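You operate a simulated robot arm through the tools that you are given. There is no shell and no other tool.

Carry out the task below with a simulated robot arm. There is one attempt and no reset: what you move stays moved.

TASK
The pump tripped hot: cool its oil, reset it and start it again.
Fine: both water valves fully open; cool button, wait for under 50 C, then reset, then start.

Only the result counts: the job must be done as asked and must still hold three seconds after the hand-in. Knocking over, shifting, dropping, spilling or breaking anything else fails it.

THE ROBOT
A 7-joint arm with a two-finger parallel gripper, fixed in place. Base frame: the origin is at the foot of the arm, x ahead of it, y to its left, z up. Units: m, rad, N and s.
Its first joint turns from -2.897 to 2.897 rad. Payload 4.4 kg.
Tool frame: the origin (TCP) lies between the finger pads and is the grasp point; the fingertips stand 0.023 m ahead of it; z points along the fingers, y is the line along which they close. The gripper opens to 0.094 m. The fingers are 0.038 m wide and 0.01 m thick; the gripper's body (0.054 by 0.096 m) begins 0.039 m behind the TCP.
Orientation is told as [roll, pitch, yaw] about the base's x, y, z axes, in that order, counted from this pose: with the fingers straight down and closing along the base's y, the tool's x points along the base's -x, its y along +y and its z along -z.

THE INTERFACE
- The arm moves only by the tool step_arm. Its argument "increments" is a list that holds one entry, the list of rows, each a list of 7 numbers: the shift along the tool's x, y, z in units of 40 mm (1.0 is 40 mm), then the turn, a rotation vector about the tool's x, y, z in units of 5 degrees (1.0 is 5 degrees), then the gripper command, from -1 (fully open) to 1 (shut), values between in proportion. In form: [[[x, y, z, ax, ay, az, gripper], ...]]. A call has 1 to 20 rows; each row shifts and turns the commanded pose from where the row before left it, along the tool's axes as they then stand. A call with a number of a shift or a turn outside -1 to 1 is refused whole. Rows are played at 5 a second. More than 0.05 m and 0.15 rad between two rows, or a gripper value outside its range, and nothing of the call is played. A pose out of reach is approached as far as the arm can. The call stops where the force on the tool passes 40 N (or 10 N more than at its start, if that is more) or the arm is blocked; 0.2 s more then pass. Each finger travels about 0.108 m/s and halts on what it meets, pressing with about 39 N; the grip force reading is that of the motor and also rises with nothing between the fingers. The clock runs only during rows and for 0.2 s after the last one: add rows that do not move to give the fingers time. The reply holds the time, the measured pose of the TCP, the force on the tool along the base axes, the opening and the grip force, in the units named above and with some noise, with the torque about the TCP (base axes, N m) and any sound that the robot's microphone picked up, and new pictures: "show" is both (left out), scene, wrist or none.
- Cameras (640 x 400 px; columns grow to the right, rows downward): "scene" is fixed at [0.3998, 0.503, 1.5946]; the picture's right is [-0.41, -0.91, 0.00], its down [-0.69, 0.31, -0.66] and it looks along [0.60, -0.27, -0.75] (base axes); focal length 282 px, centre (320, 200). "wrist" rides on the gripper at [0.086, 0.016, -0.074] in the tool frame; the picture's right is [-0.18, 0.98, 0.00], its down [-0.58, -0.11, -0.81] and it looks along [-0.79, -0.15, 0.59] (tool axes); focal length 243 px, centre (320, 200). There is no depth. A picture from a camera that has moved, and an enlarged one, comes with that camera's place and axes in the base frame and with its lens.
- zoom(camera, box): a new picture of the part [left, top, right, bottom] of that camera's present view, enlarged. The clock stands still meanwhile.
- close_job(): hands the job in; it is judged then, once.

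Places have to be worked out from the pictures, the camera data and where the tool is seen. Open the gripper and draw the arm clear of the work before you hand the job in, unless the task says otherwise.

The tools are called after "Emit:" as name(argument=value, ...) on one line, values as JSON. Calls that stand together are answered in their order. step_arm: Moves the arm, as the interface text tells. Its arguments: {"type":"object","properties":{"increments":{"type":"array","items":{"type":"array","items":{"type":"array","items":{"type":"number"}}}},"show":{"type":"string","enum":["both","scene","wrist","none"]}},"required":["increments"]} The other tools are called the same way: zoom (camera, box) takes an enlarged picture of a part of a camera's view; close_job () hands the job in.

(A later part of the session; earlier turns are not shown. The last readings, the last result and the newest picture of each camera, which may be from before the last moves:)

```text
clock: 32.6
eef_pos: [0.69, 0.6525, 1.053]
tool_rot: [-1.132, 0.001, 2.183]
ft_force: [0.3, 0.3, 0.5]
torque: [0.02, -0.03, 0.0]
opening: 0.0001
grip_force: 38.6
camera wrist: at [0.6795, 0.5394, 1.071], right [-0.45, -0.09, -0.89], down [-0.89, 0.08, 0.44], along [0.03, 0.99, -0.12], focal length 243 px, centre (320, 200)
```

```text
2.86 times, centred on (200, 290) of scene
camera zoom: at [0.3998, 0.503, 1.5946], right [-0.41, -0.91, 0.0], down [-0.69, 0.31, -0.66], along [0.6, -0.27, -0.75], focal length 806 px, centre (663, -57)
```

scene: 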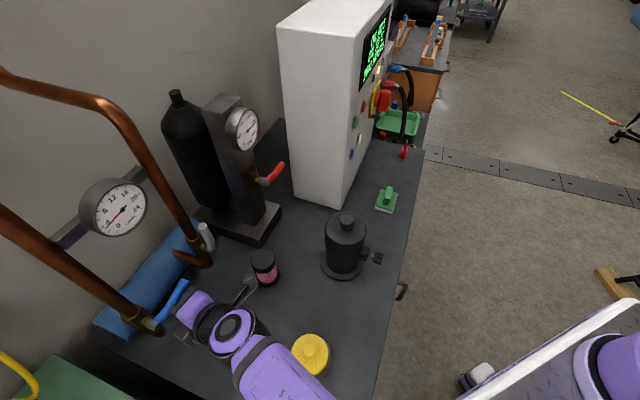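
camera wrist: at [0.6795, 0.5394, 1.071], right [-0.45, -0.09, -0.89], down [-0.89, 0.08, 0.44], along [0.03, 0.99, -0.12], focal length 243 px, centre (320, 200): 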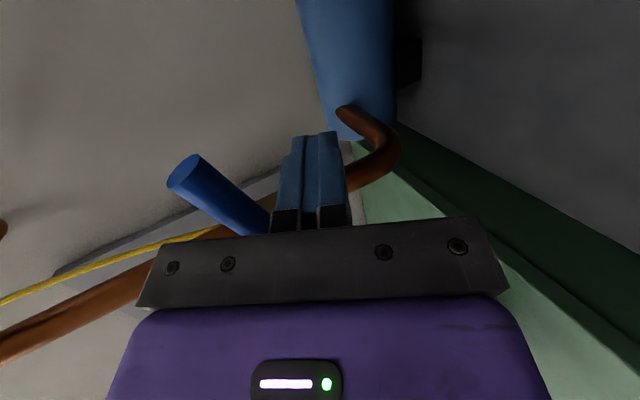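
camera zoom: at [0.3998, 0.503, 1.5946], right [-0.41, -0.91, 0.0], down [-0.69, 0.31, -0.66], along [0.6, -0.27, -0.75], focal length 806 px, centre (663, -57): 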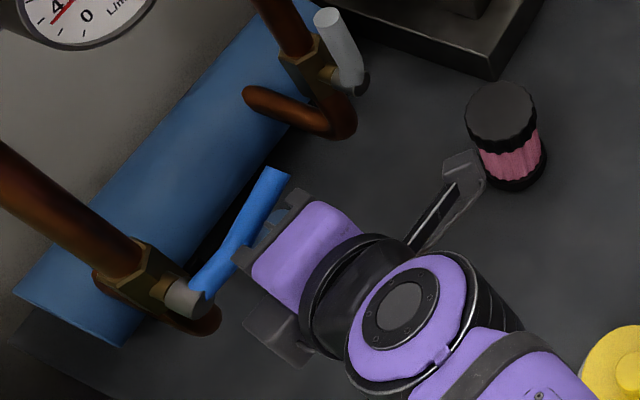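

The fingers are under the blue lever. I push it up along the same kind of arc to vertical.

Emit:
step_arm(increments=[[[0.094, -0.404, -0.17, 0, 0, 0, 1], [0.01, -0.288, -0.134, 0, 0, 0, 1], [-0.086, -0.304, -0.158, 0, 0, 0, 1], [-0.202, -0.278, -0.168, 0, 0, 0, 1], [-0.2, -0.153, -0.11, 0, 0, 0, 1], [-0.244, -0.114, -0.1, 0, 0, 0, 1], [0, 0, 0, 0, 0, 0, 1]]], show="both")

Emit:
zoom(camera="scene", box=[70, 160, 270, 350])

```text
clock: 34.2
eef_pos: [0.6744, 0.6689, 1.1257]
tool_rot: [-1.132, 0.002, 2.181]
ft_force: [5.5, -8.8, -2.9]
torque: [0.0, -0.01, -0.02]
opening: 0.0
grip_force: 38.9
camera wrist: at [0.6635, 0.5567, 1.142], right [-0.45, -0.09, -0.89], down [-0.89, 0.09, 0.44], along [0.04, 0.99, -0.12], focal length 243 px, centre (320, 200)
```

scene: 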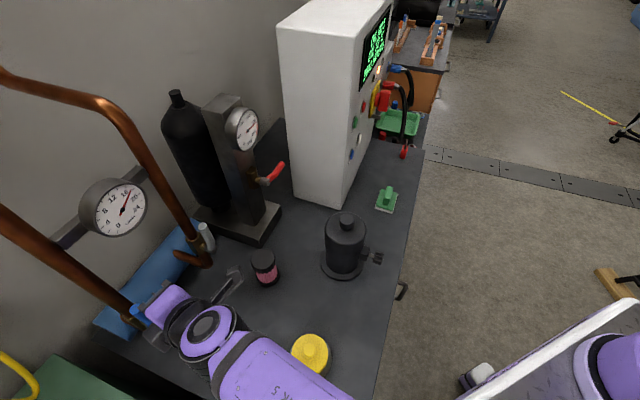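
wrist: 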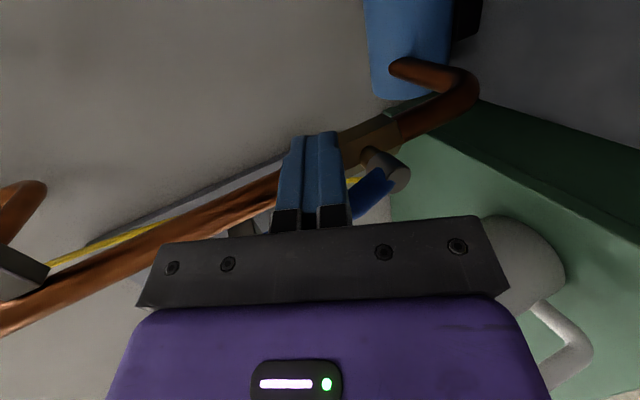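

```text
2.11 times, centred on (170, 255) of scene
camera zoom: at [0.3998, 0.503, 1.5946], right [-0.41, -0.91, 0.0], down [-0.69, 0.31, -0.66], along [0.6, -0.27, -0.75], focal length 594 px, centre (636, 84)
```

zoom: 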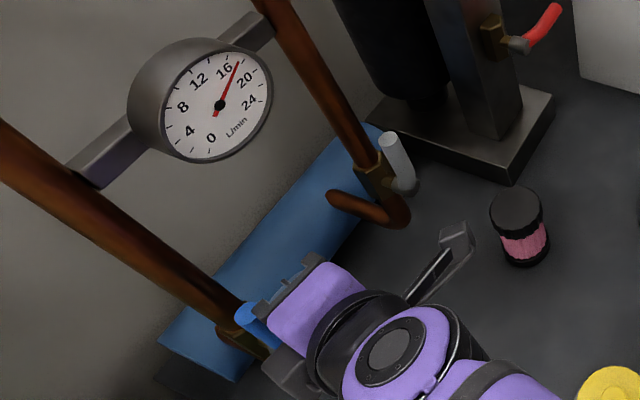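

The flow has jumped to about 17 L/min and I feel about 10 N. I press a few millimetres more to be sure the blue lever is at its stop.

Emit:
step_arm(increments=[[[-0.12, 0.01, -0.02, 0, 0, 0, 1], [-0.08, 0.01, -0.01, 0, 0, 0, 1], [0, 0, 0, 0, 0, 0, 1]]], show="scene")

Emit:
zoom(camera="scene", box=[70, 160, 170, 250])

```text
clock: 34.8
eef_pos: [0.6724, 0.6698, 1.125]
tool_rot: [-1.135, 0.007, 2.167]
ft_force: [4.5, -14.9, 0.3]
torque: [0.03, 0.04, 0.09]
opening: 0.0
grip_force: 39.3
stopped in row 3: the force on the tool passed its limit at 43 N (the readings are from after the stop); the commanded pose is now the measured one
```

scene: 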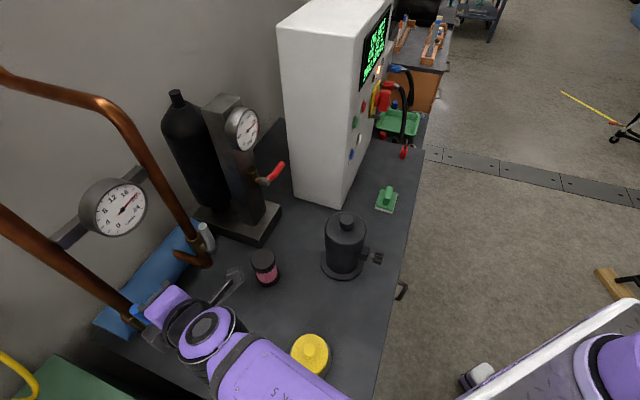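

```text
4.44 times, centred on (120, 205) of scene
camera zoom: at [0.3998, 0.503, 1.5946], right [-0.41, -0.91, 0.0], down [-0.69, 0.31, -0.66], along [0.6, -0.27, -0.75], focal length 1253 px, centre (1209, 178)
```

zoom: 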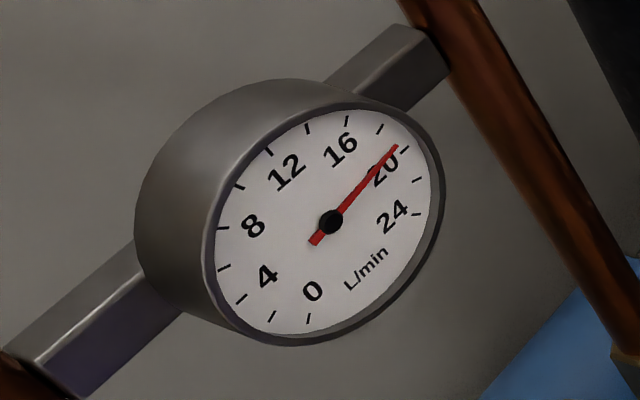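

The force limit tripped against the stop (43 N) and the flow is near 20 L/min, so the blue valve is fully open too. I back off and retract from the wall.

Emit:
step_arm(increments=[[[0.49, -0.037, 0.08, 0, 0, 0, 1], [0.13, 0.312, -0.669, 0, 0, 0, 1], [0.13, 0.312, -0.669, 0, 0, 0, 1], [0.13, 0.312, -0.669, 0, 0, 0, 1], [0, 0, 0, 0, 0, 0, 1], [0, 0, 0, 0, 0, 0, 1]]], show="both")

Emit:
zoom(camera="scene", box=[70, 160, 270, 350])

Emit:
zoom(camera="scene", box=[70, 160, 170, 250])

Emit:
zoom(camera="scene", box=[330, 0, 430, 110])

```text
clock: 36.2
eef_pos: [0.6286, 0.5925, 1.1215]
tool_rot: [-1.127, 0.001, 2.167]
ft_force: [0.3, -0.2, -1.2]
torque: [0.01, 0.02, 0.01]
opening: 0.0001
grip_force: 39.3
camera wrist: at [0.6174, 0.4819, 1.1396], right [-0.45, -0.09, -0.89], down [-0.89, 0.1, 0.44], along [0.05, 0.99, -0.12], focal length 243 px, centre (320, 200)
```

scene: 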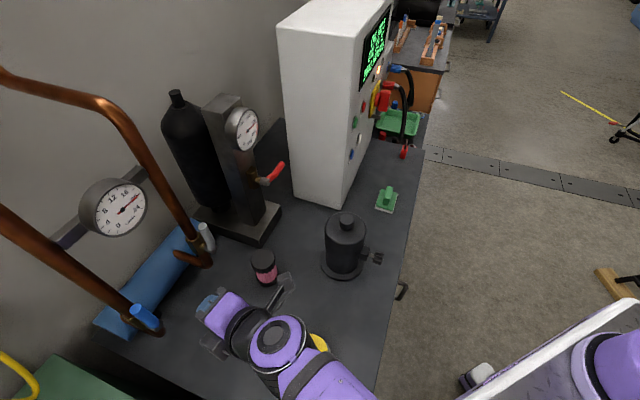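
wrist: 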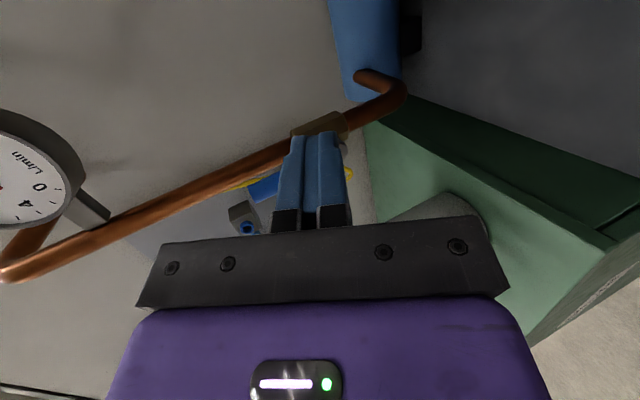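

```text
2.11 times, centred on (170, 255) of scene
camera zoom: at [0.3998, 0.503, 1.5946], right [-0.41, -0.91, 0.0], down [-0.69, 0.31, -0.66], along [0.6, -0.27, -0.75], focal length 594 px, centre (636, 84)
```

zoom: 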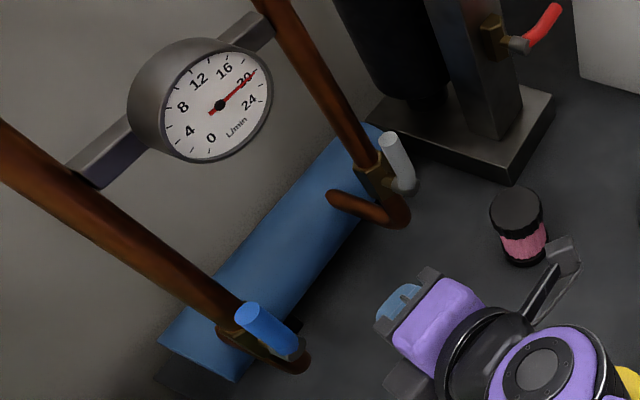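

```text
4.44 times, centred on (120, 205) of scene
camera zoom: at [0.3998, 0.503, 1.5946], right [-0.41, -0.91, 0.0], down [-0.69, 0.31, -0.66], along [0.6, -0.27, -0.75], focal length 1253 px, centre (1209, 178)
```

zoom: 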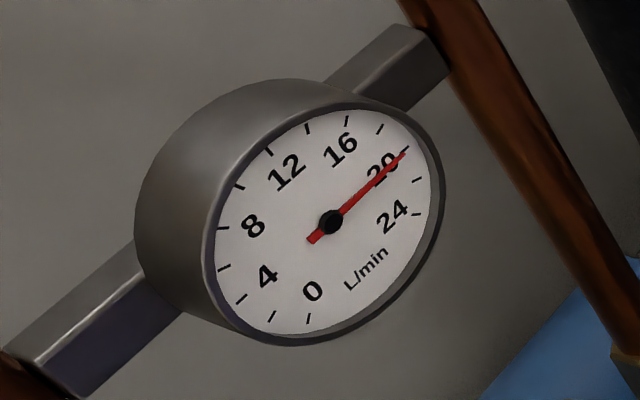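

```text
3.64 times, centred on (380, 55) of scene
camera zoom: at [0.3998, 0.503, 1.5946], right [-0.41, -0.91, 0.0], down [-0.69, 0.31, -0.66], along [0.6, -0.27, -0.75], focal length 1025 px, centre (102, 727)
```

zoom: 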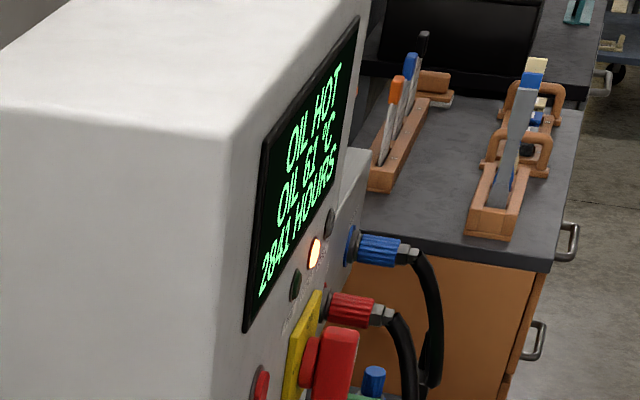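

Flow settles at 20 L/min and the oil reads 61 °C; the light is still on "OIL HOT". I raise the arm well clear, level the tool, and retract toward m≈0.70 before crossing to the panel.

Emit:
step_arm(increments=[[[0, -0.906, -0.4226, 0, 0, 0, 1], [0, -0.906, -0.4226, 0, 0, 0, 1], [0, -0.906, -0.4226, 0, 0, 0, 1], [0, -0.906, -0.4226, 0, 0, 0, 1], [0, -0.906, -0.4226, 0, 0, 0, 1], [0, 0, 0, 1, 0, 0, 1], [0, 0, 0, 1, 0, 0, 1], [0, 0, 0, 1, 0, 0, 1], [0, 0, 0, 1, 0, 0, 1], [0, 0, 0, 1, 0, 0, 1], [0.19, 0, -1, 0, 0, 0, 1], [0.19, 0, -1, 0, 0, 0, 1], [0.19, 0, -1, 0, 0, 0, 1], [0.19, 0, -1, 0, 0, 0, 1], [0, 0, 0, 0, 0, 0, 1]]], show="both")

```text
clock: 37.9
eef_pos: [0.7144, 0.529, 1.3258]
tool_rot: [-1.306, 0.004, 2.021]
ft_force: [2.5, -2.3, 0.7]
torque: [0.03, 0.07, 0.18]
opening: 0.0
grip_force: 39.2
stopped in row 8: the arm was blocked; the commanded pose is now the measured one
camera wrist: at [0.6843, 0.4178, 1.3306], right [-0.31, 0.05, -0.95], down [-0.93, 0.2, 0.31], along [0.2, 0.98, -0.02], focal length 243 px, centre (320, 200)
```

scene: 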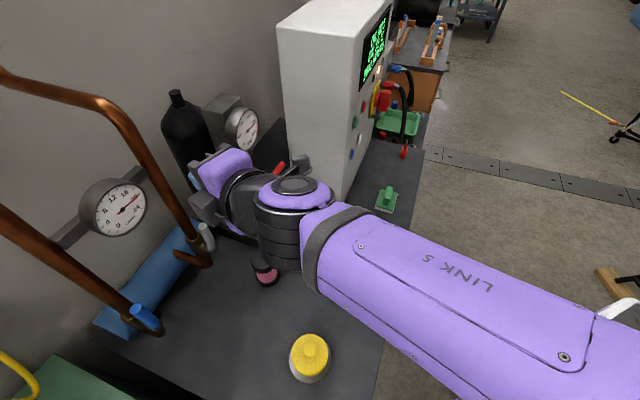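
wrist: 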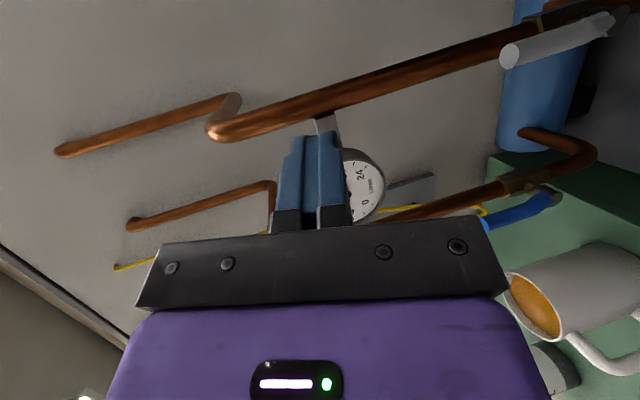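

The arm hit a joint limit while tipping and drifted a little in free air, with no contact. I retract along the tool axis away from the wall and look again.

Emit:
step_arm(increments=[[[0, 0, -0.8, 0, 0, 0, 1], [0, 0, -0.8, 0, 0, 0, 1], [0, 0, -0.8, 0, 0, 0, 1], [0, 0, -0.8, 0, 0, 0, 1], [0, 0, -0.8, 0, 0, 0, 1], [0, 0, 0, 0, 0, 0, 1]]], show="both")

```text
clock: 38.5
eef_pos: [0.7516, 0.4221, 1.3261]
tool_rot: [-1.301, 0.059, 1.836]
ft_force: [-0.4, -0.1, -0.4]
torque: [0.0, -0.02, 0.0]
opening: 0.0
grip_force: 39.3
stopped in row 3: the arm was blocked; the commanded pose is now the measured one
camera wrist: at [0.7021, 0.3202, 1.3349], right [-0.29, 0.06, -0.96], down [-0.88, 0.38, 0.29], along [0.38, 0.92, -0.06], focal length 243 px, centre (320, 200)
```

scene: 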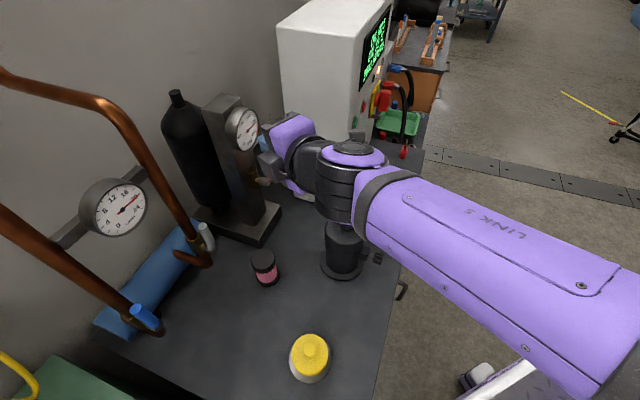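
wrist: 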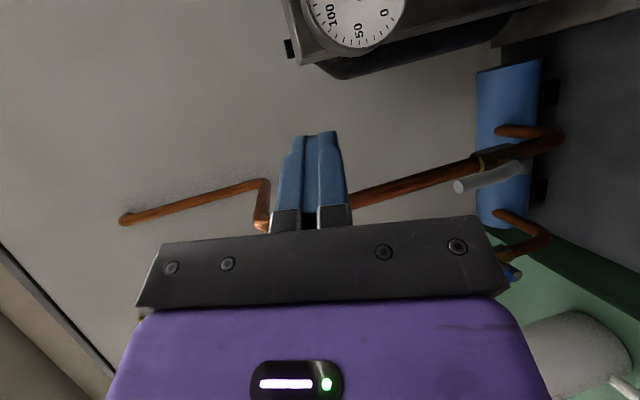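

The wrist seems to be in a near-singular pose, with the tool nearly parallel to the forearm and the last joint near its end. I test a small turn about +z to relieve that joint and see whether the arm follows cleanly.

Emit:
step_arm(increments=[[[0, 0, 0, 0, 0, 1, 1], [0, 0, 0, 0, 0, 1, 1], [0, 0, 0, 0, 0, 1, 1], [0, 0, 0, 0, 0, 0, 1]]], show="scene")

```text
clock: 39.5
eef_pos: [0.7526, 0.4232, 1.3248]
tool_rot: [-1.295, -0.188, 1.762]
ft_force: [0.0, -0.3, -0.1]
torque: [0.01, 0.02, 0.05]
opening: 0.0001
grip_force: 39.5
```

scene: 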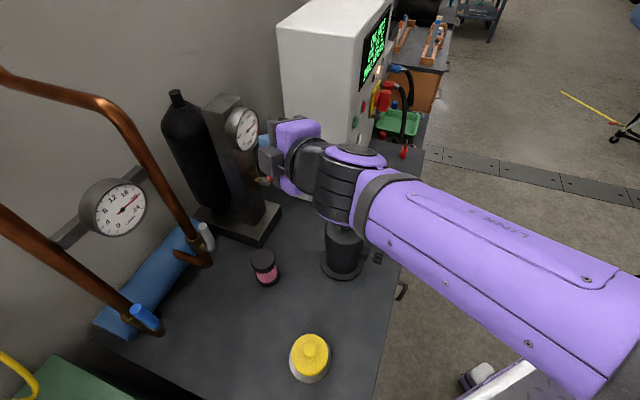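

It followed exactly and held its position. I continue the turn about +z so that the last joint comes back to mid-range, with the camera ending below the hand.

Emit:
step_arm(increments=[[[0, 0, 0, 0, 0, 1, 1], [0, 0, 0, 0, 0, 1, 1], [0, 0, 0, 0, 0, 1, 1], [0, 0, 0, 0, 0, 1, 1], [0, 0, 0, 0, 0, 1, 1], [0, 0, 0, 0, 0, 1, 1], [0, 0, 0, 0, 0, 1, 1], [0, 0, 0, 0, 0, 1, 1], [0, 0, 0, 0, 0, 1, 1], [0, 0, 0, 0, 0, 1, 1], [0, 0, 0, 0, 0, 0, 1]]], show="both")

```text
clock: 42.0
eef_pos: [0.749, 0.428, 1.3199]
tool_rot: [-1.058, -0.994, 1.374]
ft_force: [-0.8, 0.3, 0.0]
torque: [0.01, 0.0, -0.03]
opening: 0.0
grip_force: 39.2
camera wrist: at [0.6659, 0.3777, 1.2586], right [-0.31, 0.9, -0.31], down [-0.66, 0.03, 0.75], along [0.69, 0.44, 0.58], focal length 243 px, centre (320, 200)
```

scene: 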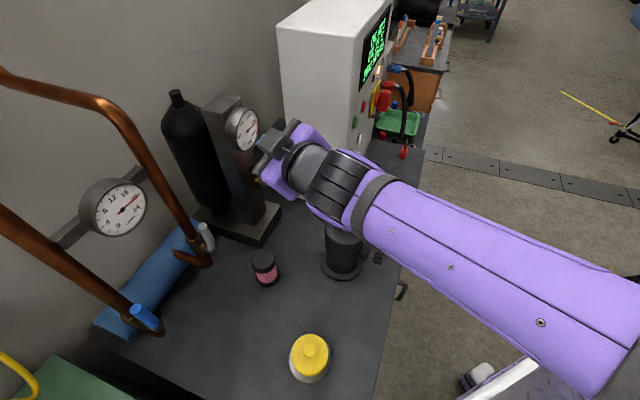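
wrist: 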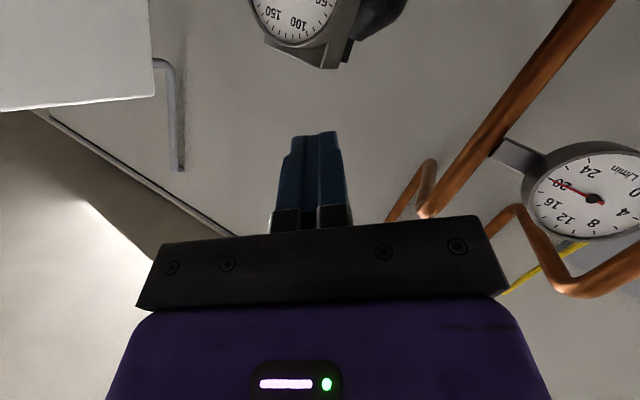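

The arm follows well now. I finish rolling so the camera is straight below the hand while backing away from the wall. After that I will tip the tool down to return the wrist to its normal configuration.

Emit:
step_arm(increments=[[[0, 0, -0.3, 0, 0, 1, 1], [0, 0, -0.3, 0, 0, 1, 1], [0, 0, -0.3, 0, 0, 1, 1], [0, 0, -0.3, 0, 0, 1, 1], [0, 0, -0.3, 0, 0, 1, 1], [0, 0, -0.3, 0, 0, 1, 1], [0, 0, 0, 0, 0, 0, 1]]], show="both")

```text
clock: 43.0
eef_pos: [0.7721, 0.3433, 1.3226]
tool_rot: [-0.609, -1.245, 0.718]
ft_force: [1.1, -0.6, -0.4]
torque: [0.02, -0.01, 0.02]
opening: 0.0
grip_force: 39.4
stopped in row 5: the arm was blocked; the commanded pose is now the measured one
camera wrist: at [0.6773, 0.3352, 1.2568], right [-0.08, 1.0, -0.01], down [-0.62, -0.05, 0.78], along [0.78, 0.07, 0.62], focal length 243 px, centre (320, 200)
```

scene: 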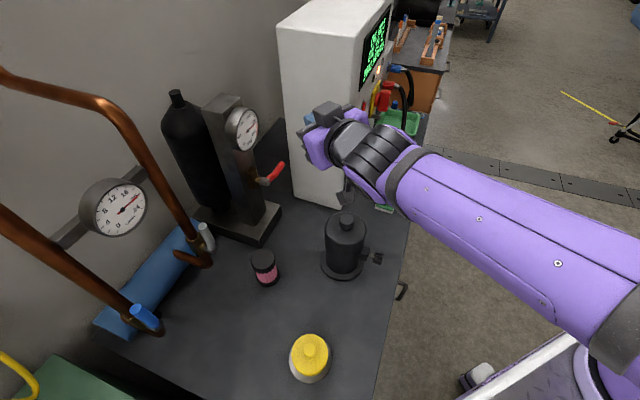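
wrist: 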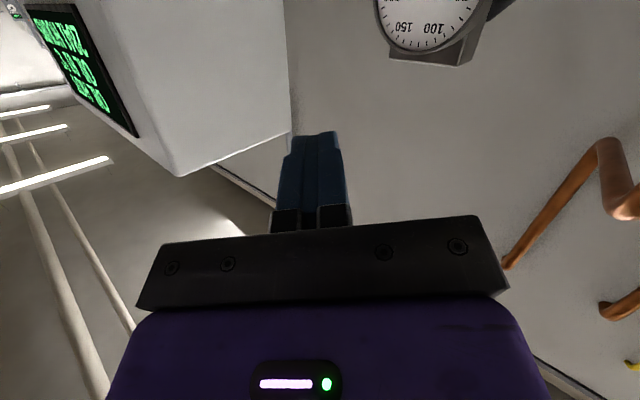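

Retracting with the tool level runs into the wrist pitch limit, so I stop trying that. I tip the tool downward in place, since it is clear of the cabinet and the gauge column, to bring the wrist back to an easy configuration.

Emit:
step_arm(increments=[[[0, 0, 0, 0, 1, 0, 1], [0, 0, 0, 0, 1, 0, 1], [0, 0, 0, 0, 1, 0, 1], [0, 0, 0, 0, 1, 0, 1], [0, 0, 0, 0, 1, 0, 1], [0, 0, 0, 0, 1, 0, 1], [0, 0, 0, 0, 1, 0, 1], [0, 0, 0, 0, 1, 0, 1], [0, 0, 0, 0, 0, 0, 1]]], show="both")

```text
clock: 45.0
eef_pos: [0.7694, 0.3436, 1.3266]
tool_rot: [-0.21, -0.594, 0.254]
ft_force: [0.8, 0.7, 0.4]
torque: [0.02, -0.01, -0.01]
opening: 0.0001
grip_force: 39.3
camera wrist: at [0.6549, 0.347, 1.3354], right [0.02, 1.0, -0.07], down [0.01, 0.07, 1.0], along [1.0, -0.02, -0.01], focal length 243 px, centre (320, 200)
```

scene: 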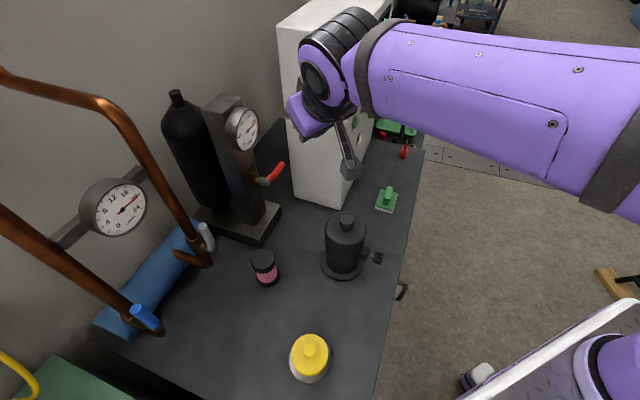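
wrist: 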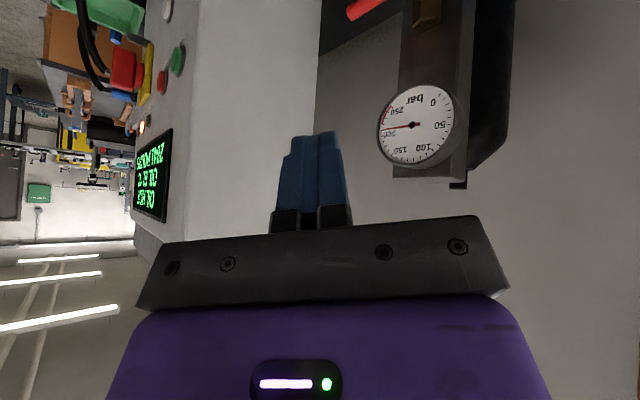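

That worked: the wrist is in an easy pose again, tipped 36° from vertical. Now I retract from the panel plane and move right to stand in front of the panel, staying high.

Emit:
step_arm(increments=[[[0.557, -0.666, -0.243, 0, 0, 0, 1], [0.557, -0.666, -0.243, 0, 0, 0, 1], [0.557, -0.666, -0.243, 0, 0, 0, 1], [-0.183, -0.8325, 0.304, 0, 0, 0, 1], [-0.183, -0.8325, 0.304, 0, 0, 0, 1], [-0.183, -0.8325, 0.304, 0, 0, 0, 1], [-0.183, -0.8325, 0.304, 0, 0, 0, 1], [-0.183, -0.8325, 0.304, 0, 0, 0, 1], [-0.183, -0.8325, 0.304, 0, 0, 0, 1], [-0.183, -0.8325, 0.304, 0, 0, 0, 1], [-0.183, -0.8325, 0.304, 0, 0, 0, 1], [0, 0, 0, 0, 0, 0, 1]]], show="both")

```text
clock: 47.6
eef_pos: [0.8479, -0.0002, 1.327]
tool_rot: [-0.212, -0.593, 0.254]
ft_force: [-0.6, 0.7, -0.3]
torque: [-0.02, 0.0, 0.01]
opening: 0.0
grip_force: 38.8
camera wrist: at [0.7327, 0.0035, 1.3363], right [0.02, 1.0, -0.07], down [0.01, 0.07, 1.0], along [1.0, -0.02, -0.01], focal length 243 px, centre (320, 200)
```

scene: 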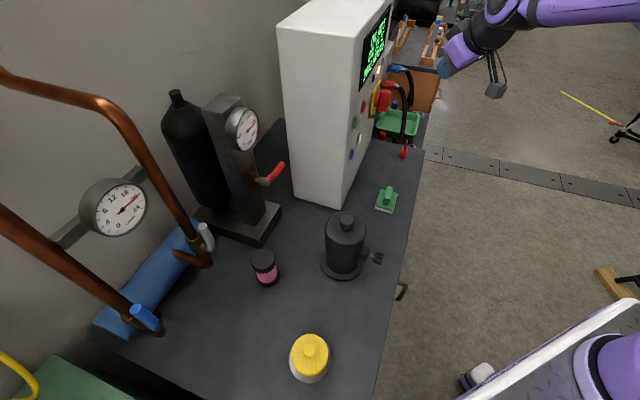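
wrist: 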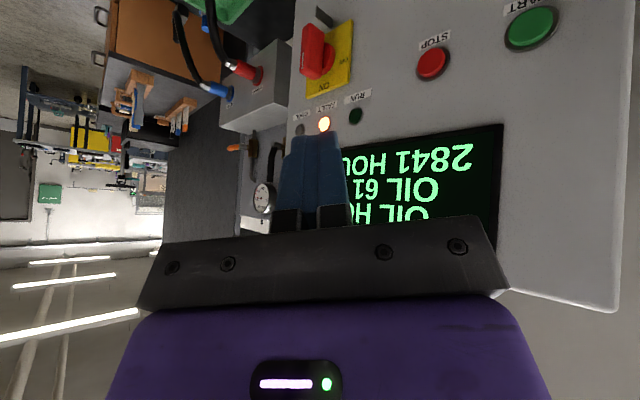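

The tracking is precise now (0.848, 0.000, 1.327), with the panel in full view. I yaw the tool about the vertical by 50° so it faces the panel.

Emit:
step_arm(increments=[[[0, 0, 0, -0.56, -0.173, -0.81, 1], [0, 0, 0, -0.56, -0.173, -0.81, 1], [0, 0, 0, -0.56, -0.173, -0.81, 1], [0, 0, 0, -0.56, -0.173, -0.81, 1], [0, 0, 0, -0.56, -0.173, -0.81, 1], [0, 0, 0, -0.56, -0.173, -0.81, 1], [0, 0, 0, -0.56, -0.173, -0.81, 1], [0, 0, 0, -0.56, -0.173, -0.81, 1], [0, 0, 0, -0.56, -0.173, -0.81, 1], [0, 0, 0, -0.56, -0.173, -0.81, 1], [0, 0, 0, 0, 0, 0, 1]]], show="both")

```text
clock: 50.0
eef_pos: [0.848, -0.0009, 1.3256]
tool_rot: [-0.209, -0.592, 1.128]
ft_force: [0.5, -1.3, -0.2]
torque: [-0.03, 0.04, 0.01]
opening: 0.0002
grip_force: 39.3
camera wrist: at [0.7733, -0.0863, 1.3348], right [-0.75, 0.65, -0.07], down [-0.04, 0.05, 1.0], along [0.66, 0.75, -0.01], focal length 243 px, centre (320, 200)
```

scene: 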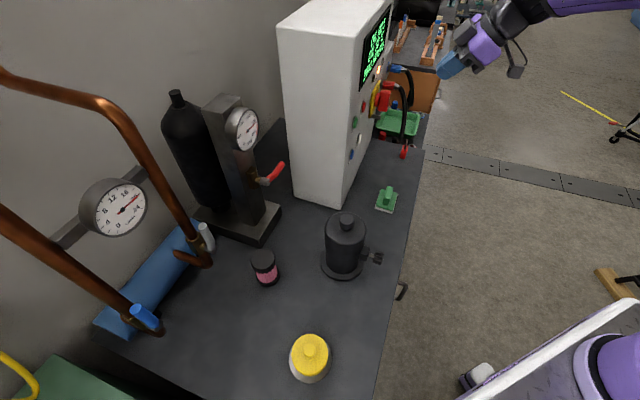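
wrist: 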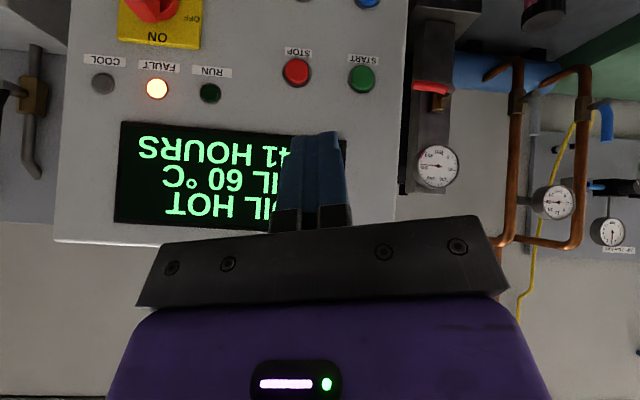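

I now have precise positions: START (green) at u=0.547, z=1.179 and STOP (red) at u=0.627, z=1.179, with fronts at m≈0.778. I lower toward the COOL button's height, still 0.1 m off the panel, and tip the fingers up toward the panel.

Emit:
step_arm(increments=[[[0.35, 0.0275, 0.913, 0, 0, 0, 1], [0.35, 0.0275, 0.913, 0, 0, 0, 1], [0.35, 0.0275, 0.913, 0, 0, 0, 1], [0.35, 0.0275, 0.913, 0, 0, 0, 1], [0.35, 0.0275, 0.913, 0, 0, 0, 1], [0.35, 0.0275, 0.913, 0, 0, 0, 1], [0, 0, 0, 0.295, -0.955, 0, 1], [0, 0, 0, 0.295, -0.955, 0, 1], [0, 0, 0, 0.295, -0.955, 0, 1], [0, 0, 0, 0.295, -0.955, 0, 1], [0, 0, 0, 0, 0, 0, 1]]], show="both")

```text
clock: 52.4
eef_pos: [0.904, 0.0273, 1.0997]
tool_rot: [-0.408, -0.912, 1.261]
ft_force: [0.3, -0.4, -0.4]
torque: [0.01, 0.01, -0.02]
opening: 0.0
grip_force: 39.4
camera wrist: at [0.8323, -0.0549, 1.0692], right [-0.73, 0.67, -0.09], down [-0.29, -0.18, 0.94], along [0.62, 0.72, 0.33], focal length 243 px, centre (320, 200)
```

scene: 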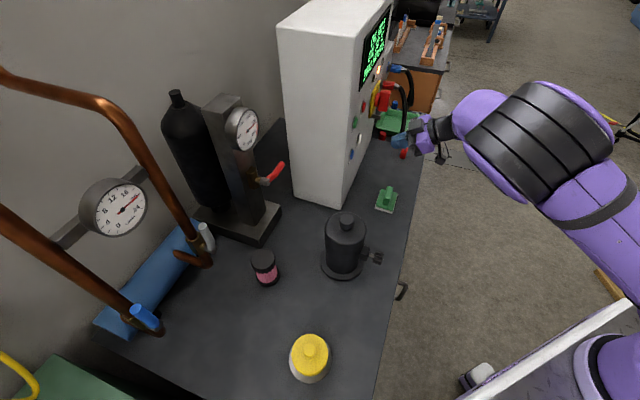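
wrist: 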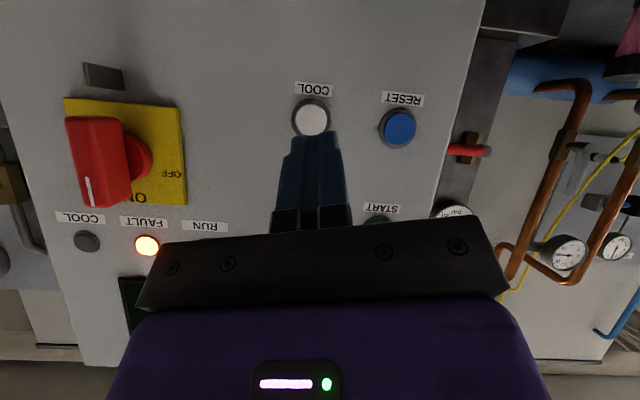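

The panel is square ahead: white COOL at u=0.627, z=1.073, and blue RESET at u=0.548, z=1.074. I move to about 1.3 cm in front of the COOL button.

Emit:
step_arm(increments=[[[-0.164, -0.134, 0.64, 0, 0, 0, 1], [-0.164, -0.134, 0.64, 0, 0, 0, 1], [-0.164, -0.134, 0.64, 0, 0, 0, 1], [0, 0, 0, 0, 0, 0, 1], [0, 0, 0, 0, 0, 0, 1]]], show="both")

Emit:
zoom(camera="wrist", box=[240, 60, 440, 240])

Emit:
zoom(camera="scene", box=[330, 80, 470, 220])

```text
clock: 53.6
eef_pos: [0.9683, 0.0732, 1.0764]
tool_rot: [-0.407, -0.911, 1.264]
ft_force: [-0.1, 0.3, 0.2]
torque: [-0.01, -0.02, -0.02]
opening: 0.0001
grip_force: 39.0
camera wrist: at [0.8954, -0.0096, 1.0463], right [-0.73, 0.67, -0.09], down [-0.29, -0.18, 0.94], along [0.62, 0.72, 0.33], focal length 243 px, centre (320, 200)
```

scene: 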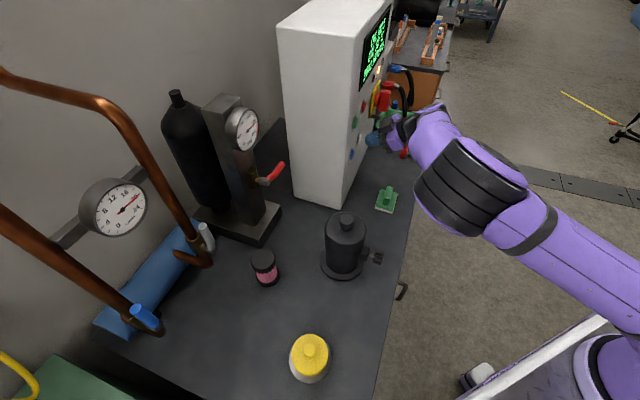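
wrist: 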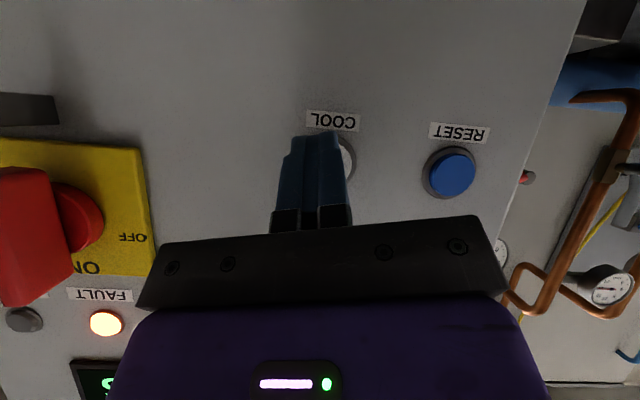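

```text
2.22 times, centred on (340, 150) of wrist
camera zoom: at [0.8954, -0.0096, 1.0463], right [-0.73, 0.67, -0.09], down [-0.29, -0.18, 0.94], along [0.62, 0.72, 0.33], focal length 539 px, centre (276, 311)
```

zoom: 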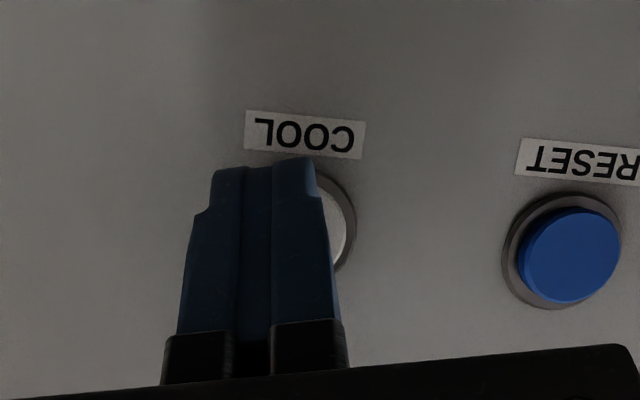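

```text
2.86 times, centred on (400, 150) of scene
camera zoom: at [0.3998, 0.503, 1.5946], right [-0.41, -0.91, 0.0], down [-0.69, 0.31, -0.66], along [0.6, -0.27, -0.75], focal length 806 px, centre (91, 343)
```

zoom: 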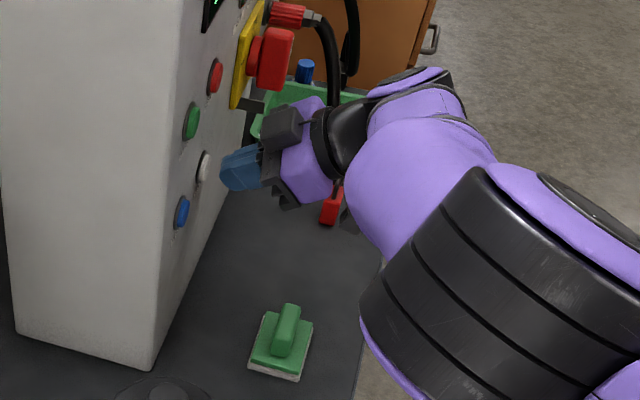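

The fingertips line up with the COOL button (contact edge at u≈0.628, z≈1.078). I press slowly along m in 4 mm steps.

Emit:
step_arm(increments=[[[-0.0544, -0.0141, 0.0827, 0, 0, 0, 1], [-0.0544, -0.0141, 0.0827, 0, 0, 0, 1], [-0.0544, -0.0141, 0.0827, 0, 0, 0, 1], [-0.0544, -0.0141, 0.0827, 0, 0, 0, 1], [0, 0, 0, 0, 0, 0, 1]]], show="wrist")

```text
clock: 54.8
eef_pos: [0.9767, 0.0826, 1.0771]
tool_rot: [-0.406, -0.909, 1.26]
ft_force: [-26.0, -20.3, -2.3]
torque: [0.02, -0.04, 0.13]
opening: 0.0001
grip_force: 39.0
heard: click
camera wrist: at [0.9046, 0.0003, 1.0463], right [-0.73, 0.68, -0.09], down [-0.29, -0.18, 0.94], along [0.62, 0.71, 0.33], focal length 243 px, centre (320, 200)
```

wrist: 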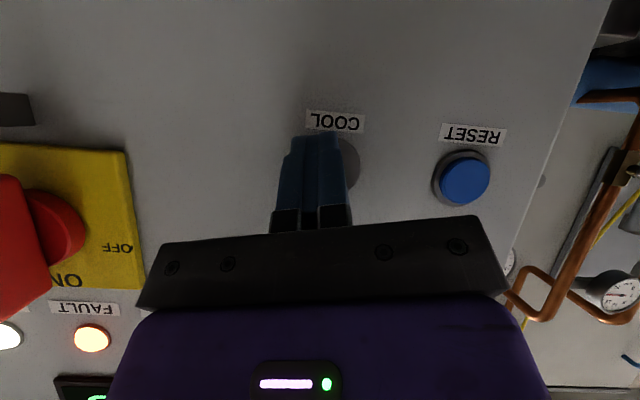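

A click was heard and the COOL lamp appears lit. I back off about 5 cm to release the button and read the display.

Emit:
step_arm(increments=[[[0.2176, 0.0564, -0.331, 0, 0, 0, 1], [0.2176, 0.0564, -0.331, 0, 0, 0, 1], [0.2176, 0.0564, -0.331, 0, 0, 0, 1], [0, 0, 0, 0, 0, 0, 1]]], show="both")

Emit:
zoom(camera="scene", box=[340, 0, 420, 100])

Emit:
zoom(camera="wrist", box=[0, 180, 180, 320])

```text
clock: 55.8
eef_pos: [0.9449, 0.0522, 1.0765]
tool_rot: [-0.407, -0.91, 1.263]
ft_force: [0.1, -0.4, 0.5]
torque: [-0.05, 0.03, -0.05]
opening: 0.0
grip_force: 38.4
camera wrist: at [0.872, -0.0315, 1.046], right [-0.73, 0.67, -0.09], down [-0.29, -0.18, 0.94], along [0.62, 0.72, 0.33], focal length 243 px, centre (320, 200)
```

scene: 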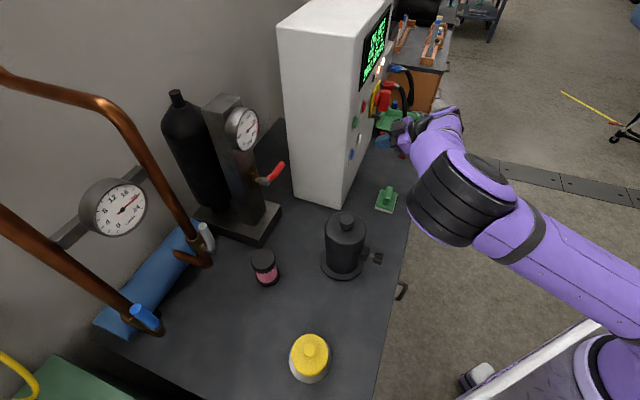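
wrist: 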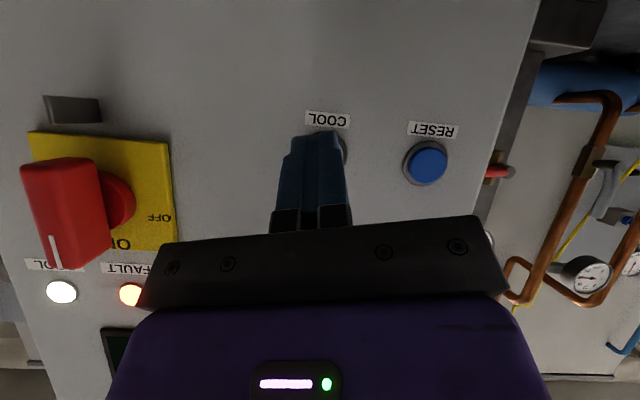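

```text
4.00 times, centred on (380, 50) of scene
camera zoom: at [0.3998, 0.503, 1.5946], right [-0.41, -0.91, 0.0], down [-0.69, 0.31, -0.66], along [0.6, -0.27, -0.75], focal length 1128 px, centre (80, 800)
```

zoom: 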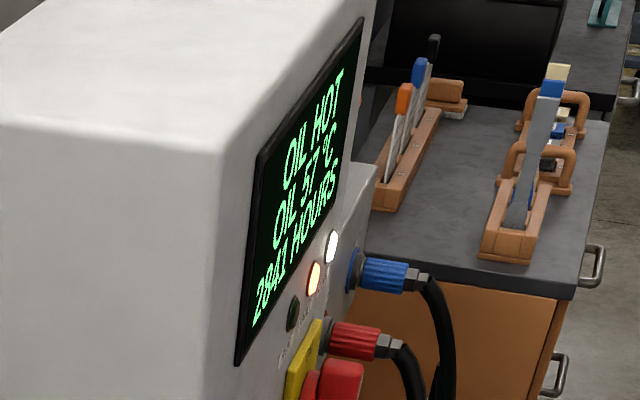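

```text
2.86 times, centred on (90, 250) of wrist
camera zoom: at [0.872, -0.0315, 1.046], right [-0.73, 0.67, -0.09], down [-0.29, -0.18, 0.94], along [0.62, 0.72, 0.33], focal length 693 px, centre (977, 57)
```

zoom: 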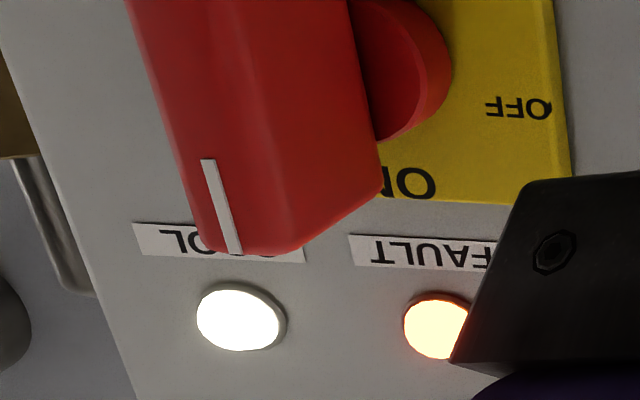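

The COOL lamp is on and the oil is already down to 57 °C and falling. I move in front of the blue RESET button, still off it, and let time pass.

Emit:
step_arm(increments=[[[-0.32, 0.594, 0.194, 0, 0, 0, 1], [-0.32, 0.594, 0.194, 0, 0, 0, 1], [-0.32, 0.594, 0.194, 0, 0, 0, 1], [0, 0, 0, 0, 0, 0, 1], [0, 0, 0, 0, 0, 0, 1], [0, 0, 0, 0, 0, 0, 1], [0, 0, 0, 0, 0, 0, 1], [0, 0, 0, 0, 0, 0, 1], [0, 0, 0, 0, 0, 0, 1], [0, 0, 0, 0, 0, 0, 1]]], show="both")

Emit:
zoom(camera="scene", box=[340, 0, 420, 100])

Emit:
zoom(camera="wrist", box=[240, 60, 440, 240])

```text
clock: 58.0
eef_pos: [0.9085, 0.1288, 1.0758]
tool_rot: [-0.407, -0.909, 1.263]
ft_force: [0.7, -0.4, 0.2]
torque: [-0.01, 0.02, -0.02]
opening: 0.0
grip_force: 39.0
camera wrist: at [0.8359, 0.0463, 1.0456], right [-0.73, 0.67, -0.09], down [-0.29, -0.18, 0.94], along [0.62, 0.72, 0.33], focal length 243 px, centre (320, 200)
```

scene: 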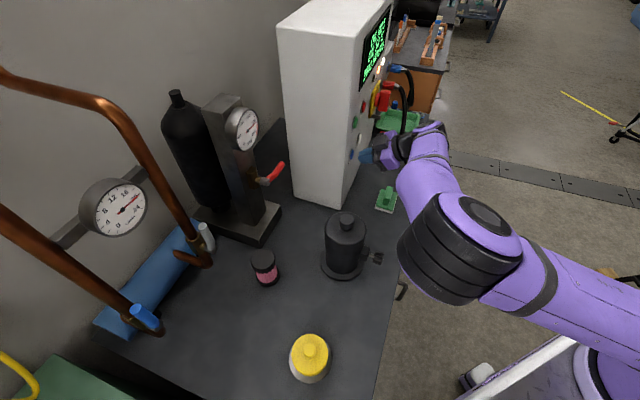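
wrist: 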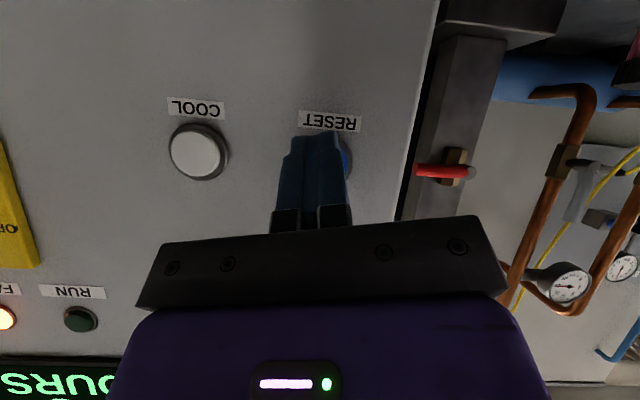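

```text
4.00 times, centred on (380, 50) of scene
camera zoom: at [0.3998, 0.503, 1.5946], right [-0.41, -0.91, 0.0], down [-0.69, 0.31, -0.66], along [0.6, -0.27, -0.75], focal length 1128 px, centre (80, 800)
```

zoom: 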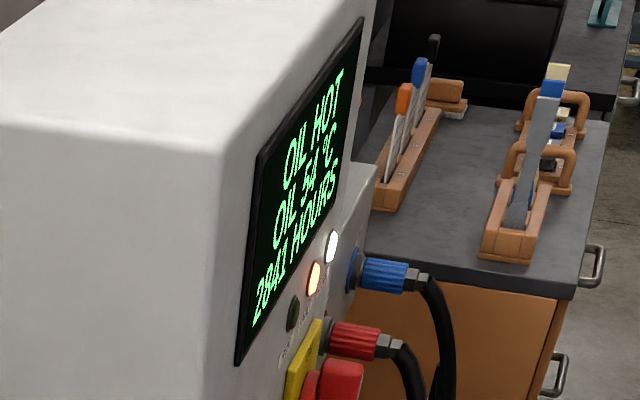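

```text
2.22 times, centred on (340, 150) of wrist
camera zoom: at [0.8359, 0.0463, 1.0456], right [-0.73, 0.67, -0.09], down [-0.29, -0.18, 0.94], along [0.62, 0.72, 0.33], focal length 539 px, centre (276, 311)
```

zoom: 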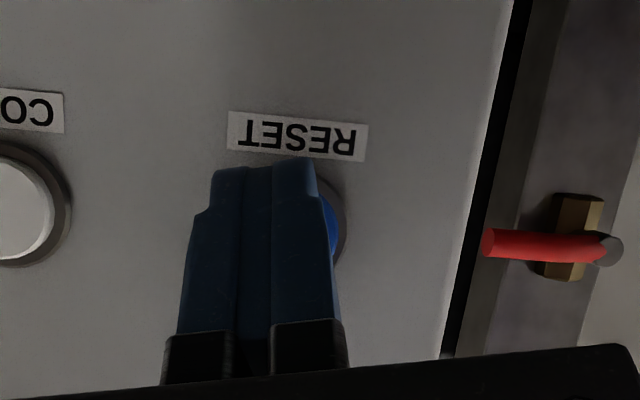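

The oil is at 54 °C and dropping about 1.4 °C per second. The fingertips are aligned with RESET but not touching, so I wait 4 s.

Emit:
step_arm(increments=[[[0, 0, 0, 0, 0, 0, 1], [0, 0, 0, 0, 0, 0, 1], [0, 0, 0, 0, 0, 0, 1], [0, 0, 0, 0, 0, 0, 1], [0, 0, 0, 0, 0, 0, 1], [0, 0, 0, 0, 0, 0, 1], [0, 0, 0, 0, 0, 0, 1], [0, 0, 0, 0, 0, 0, 1], [0, 0, 0, 0, 0, 0, 1], [0, 0, 0, 0, 0, 0, 1], [0, 0, 0, 0, 0, 0, 1], [0, 0, 0, 0, 0, 0, 1], [0, 0, 0, 0, 0, 0, 1], [0, 0, 0, 0, 0, 0, 1], [0, 0, 0, 0, 0, 0, 1], [0, 0, 0, 0, 0, 0, 1], [0, 0, 0, 0, 0, 0, 1], [0, 0, 0, 0, 0, 0, 1], [0, 0, 0, 0, 0, 0, 1], [0, 0, 0, 0, 0, 0, 1]]], show="none")

Emit:
zoom(camera="scene", box=[340, 0, 420, 100])

```text
clock: 62.2
eef_pos: [0.9076, 0.1295, 1.0766]
tool_rot: [-0.408, -0.91, 1.263]
ft_force: [-0.1, -1.0, 0.3]
torque: [-0.01, 0.01, -0.02]
opening: 0.0001
grip_force: 39.0
```

```text
4.00 times, centred on (380, 50) of scene
camera zoom: at [0.3998, 0.503, 1.5946], right [-0.41, -0.91, 0.0], down [-0.69, 0.31, -0.66], along [0.6, -0.27, -0.75], focal length 1128 px, centre (80, 800)
```

zoom: 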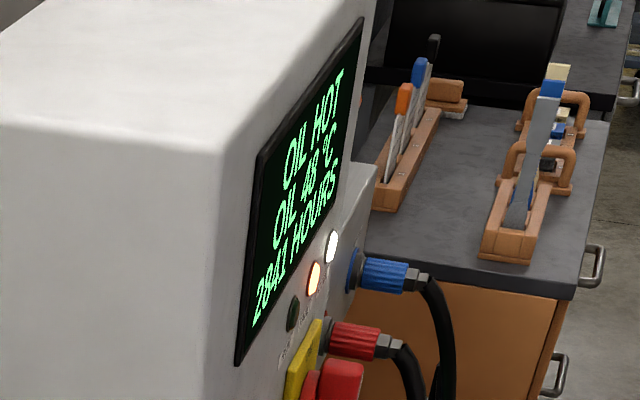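

The display reads 48 °C. I wait a little more for margin and then press RESET the same way as COOL.

Emit:
step_arm(increments=[[[0, 0, 0, 0, 0, 0, 1], [0, 0, 0, 0, 0, 0, 1], [0, 0, 0, 0, 0, 0, 1], [0, 0, 0, 0, 0, 0, 1], [0, 0, 0, 0, 0, 0, 1], [0, 0, 0, 0, 0, 0, 1], [0, 0, 0, 0, 0, 0, 1], [0, 0, 0, 0, 0, 0, 1], [-0.0544, -0.0141, 0.0827, 0, 0, 0, 1], [-0.0544, -0.0141, 0.0827, 0, 0, 0, 1], [-0.0544, -0.0141, 0.0827, 0, 0, 0, 1], [-0.0544, -0.0141, 0.0827, 0, 0, 0, 1], [-0.04, -0.0105, 0.062, 0, 0, 0, 1], [0, 0, 0, 0, 0, 0, 1]]], show="both")

Emit:
zoom(camera="scene", box=[340, 0, 420, 100])

```text
clock: 65.2
eef_pos: [0.9207, 0.1389, 1.0757]
tool_rot: [-0.403, -0.907, 1.257]
ft_force: [-24.5, -12.5, 5.8]
torque: [0.18, -0.16, 0.3]
opening: 0.0003
grip_force: 39.0
heard: click
stopped in row 14: the force on the tool passed its limit at 41 N (the readings are from after the stop); the commanded pose is now the measured one
camera wrist: at [0.8481, 0.0559, 1.0457], right [-0.73, 0.68, -0.09], down [-0.29, -0.18, 0.94], along [0.62, 0.71, 0.33], focal length 243 px, centre (320, 200)
```

scene: 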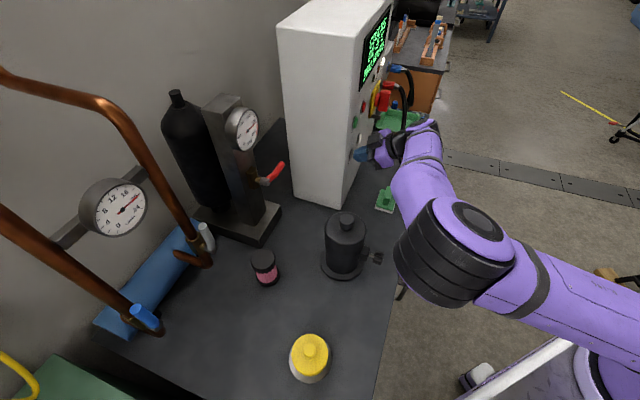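
wrist: 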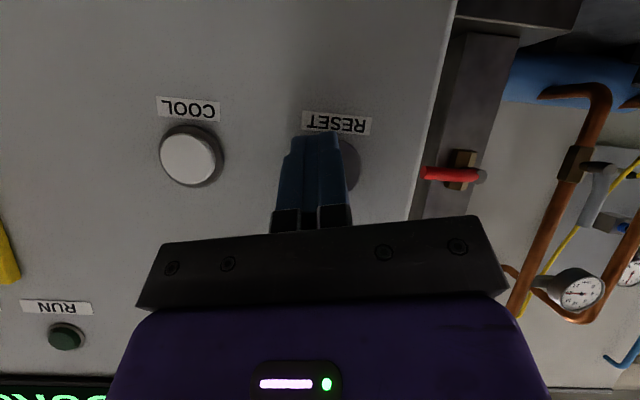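

```text
4.00 times, centred on (380, 50) of scene
camera zoom: at [0.3998, 0.503, 1.5946], right [-0.41, -0.91, 0.0], down [-0.69, 0.31, -0.66], along [0.6, -0.27, -0.75], focal length 1128 px, centre (80, 800)
```

zoom: 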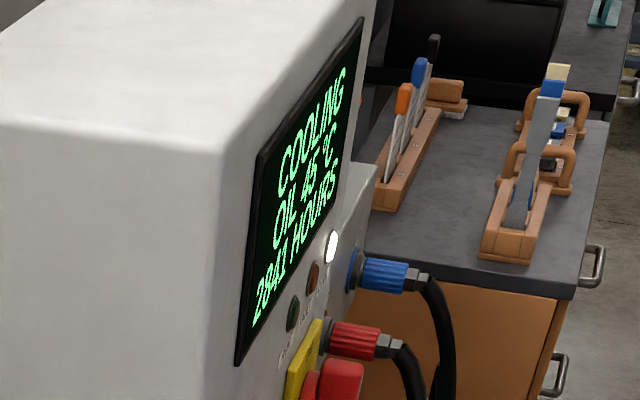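

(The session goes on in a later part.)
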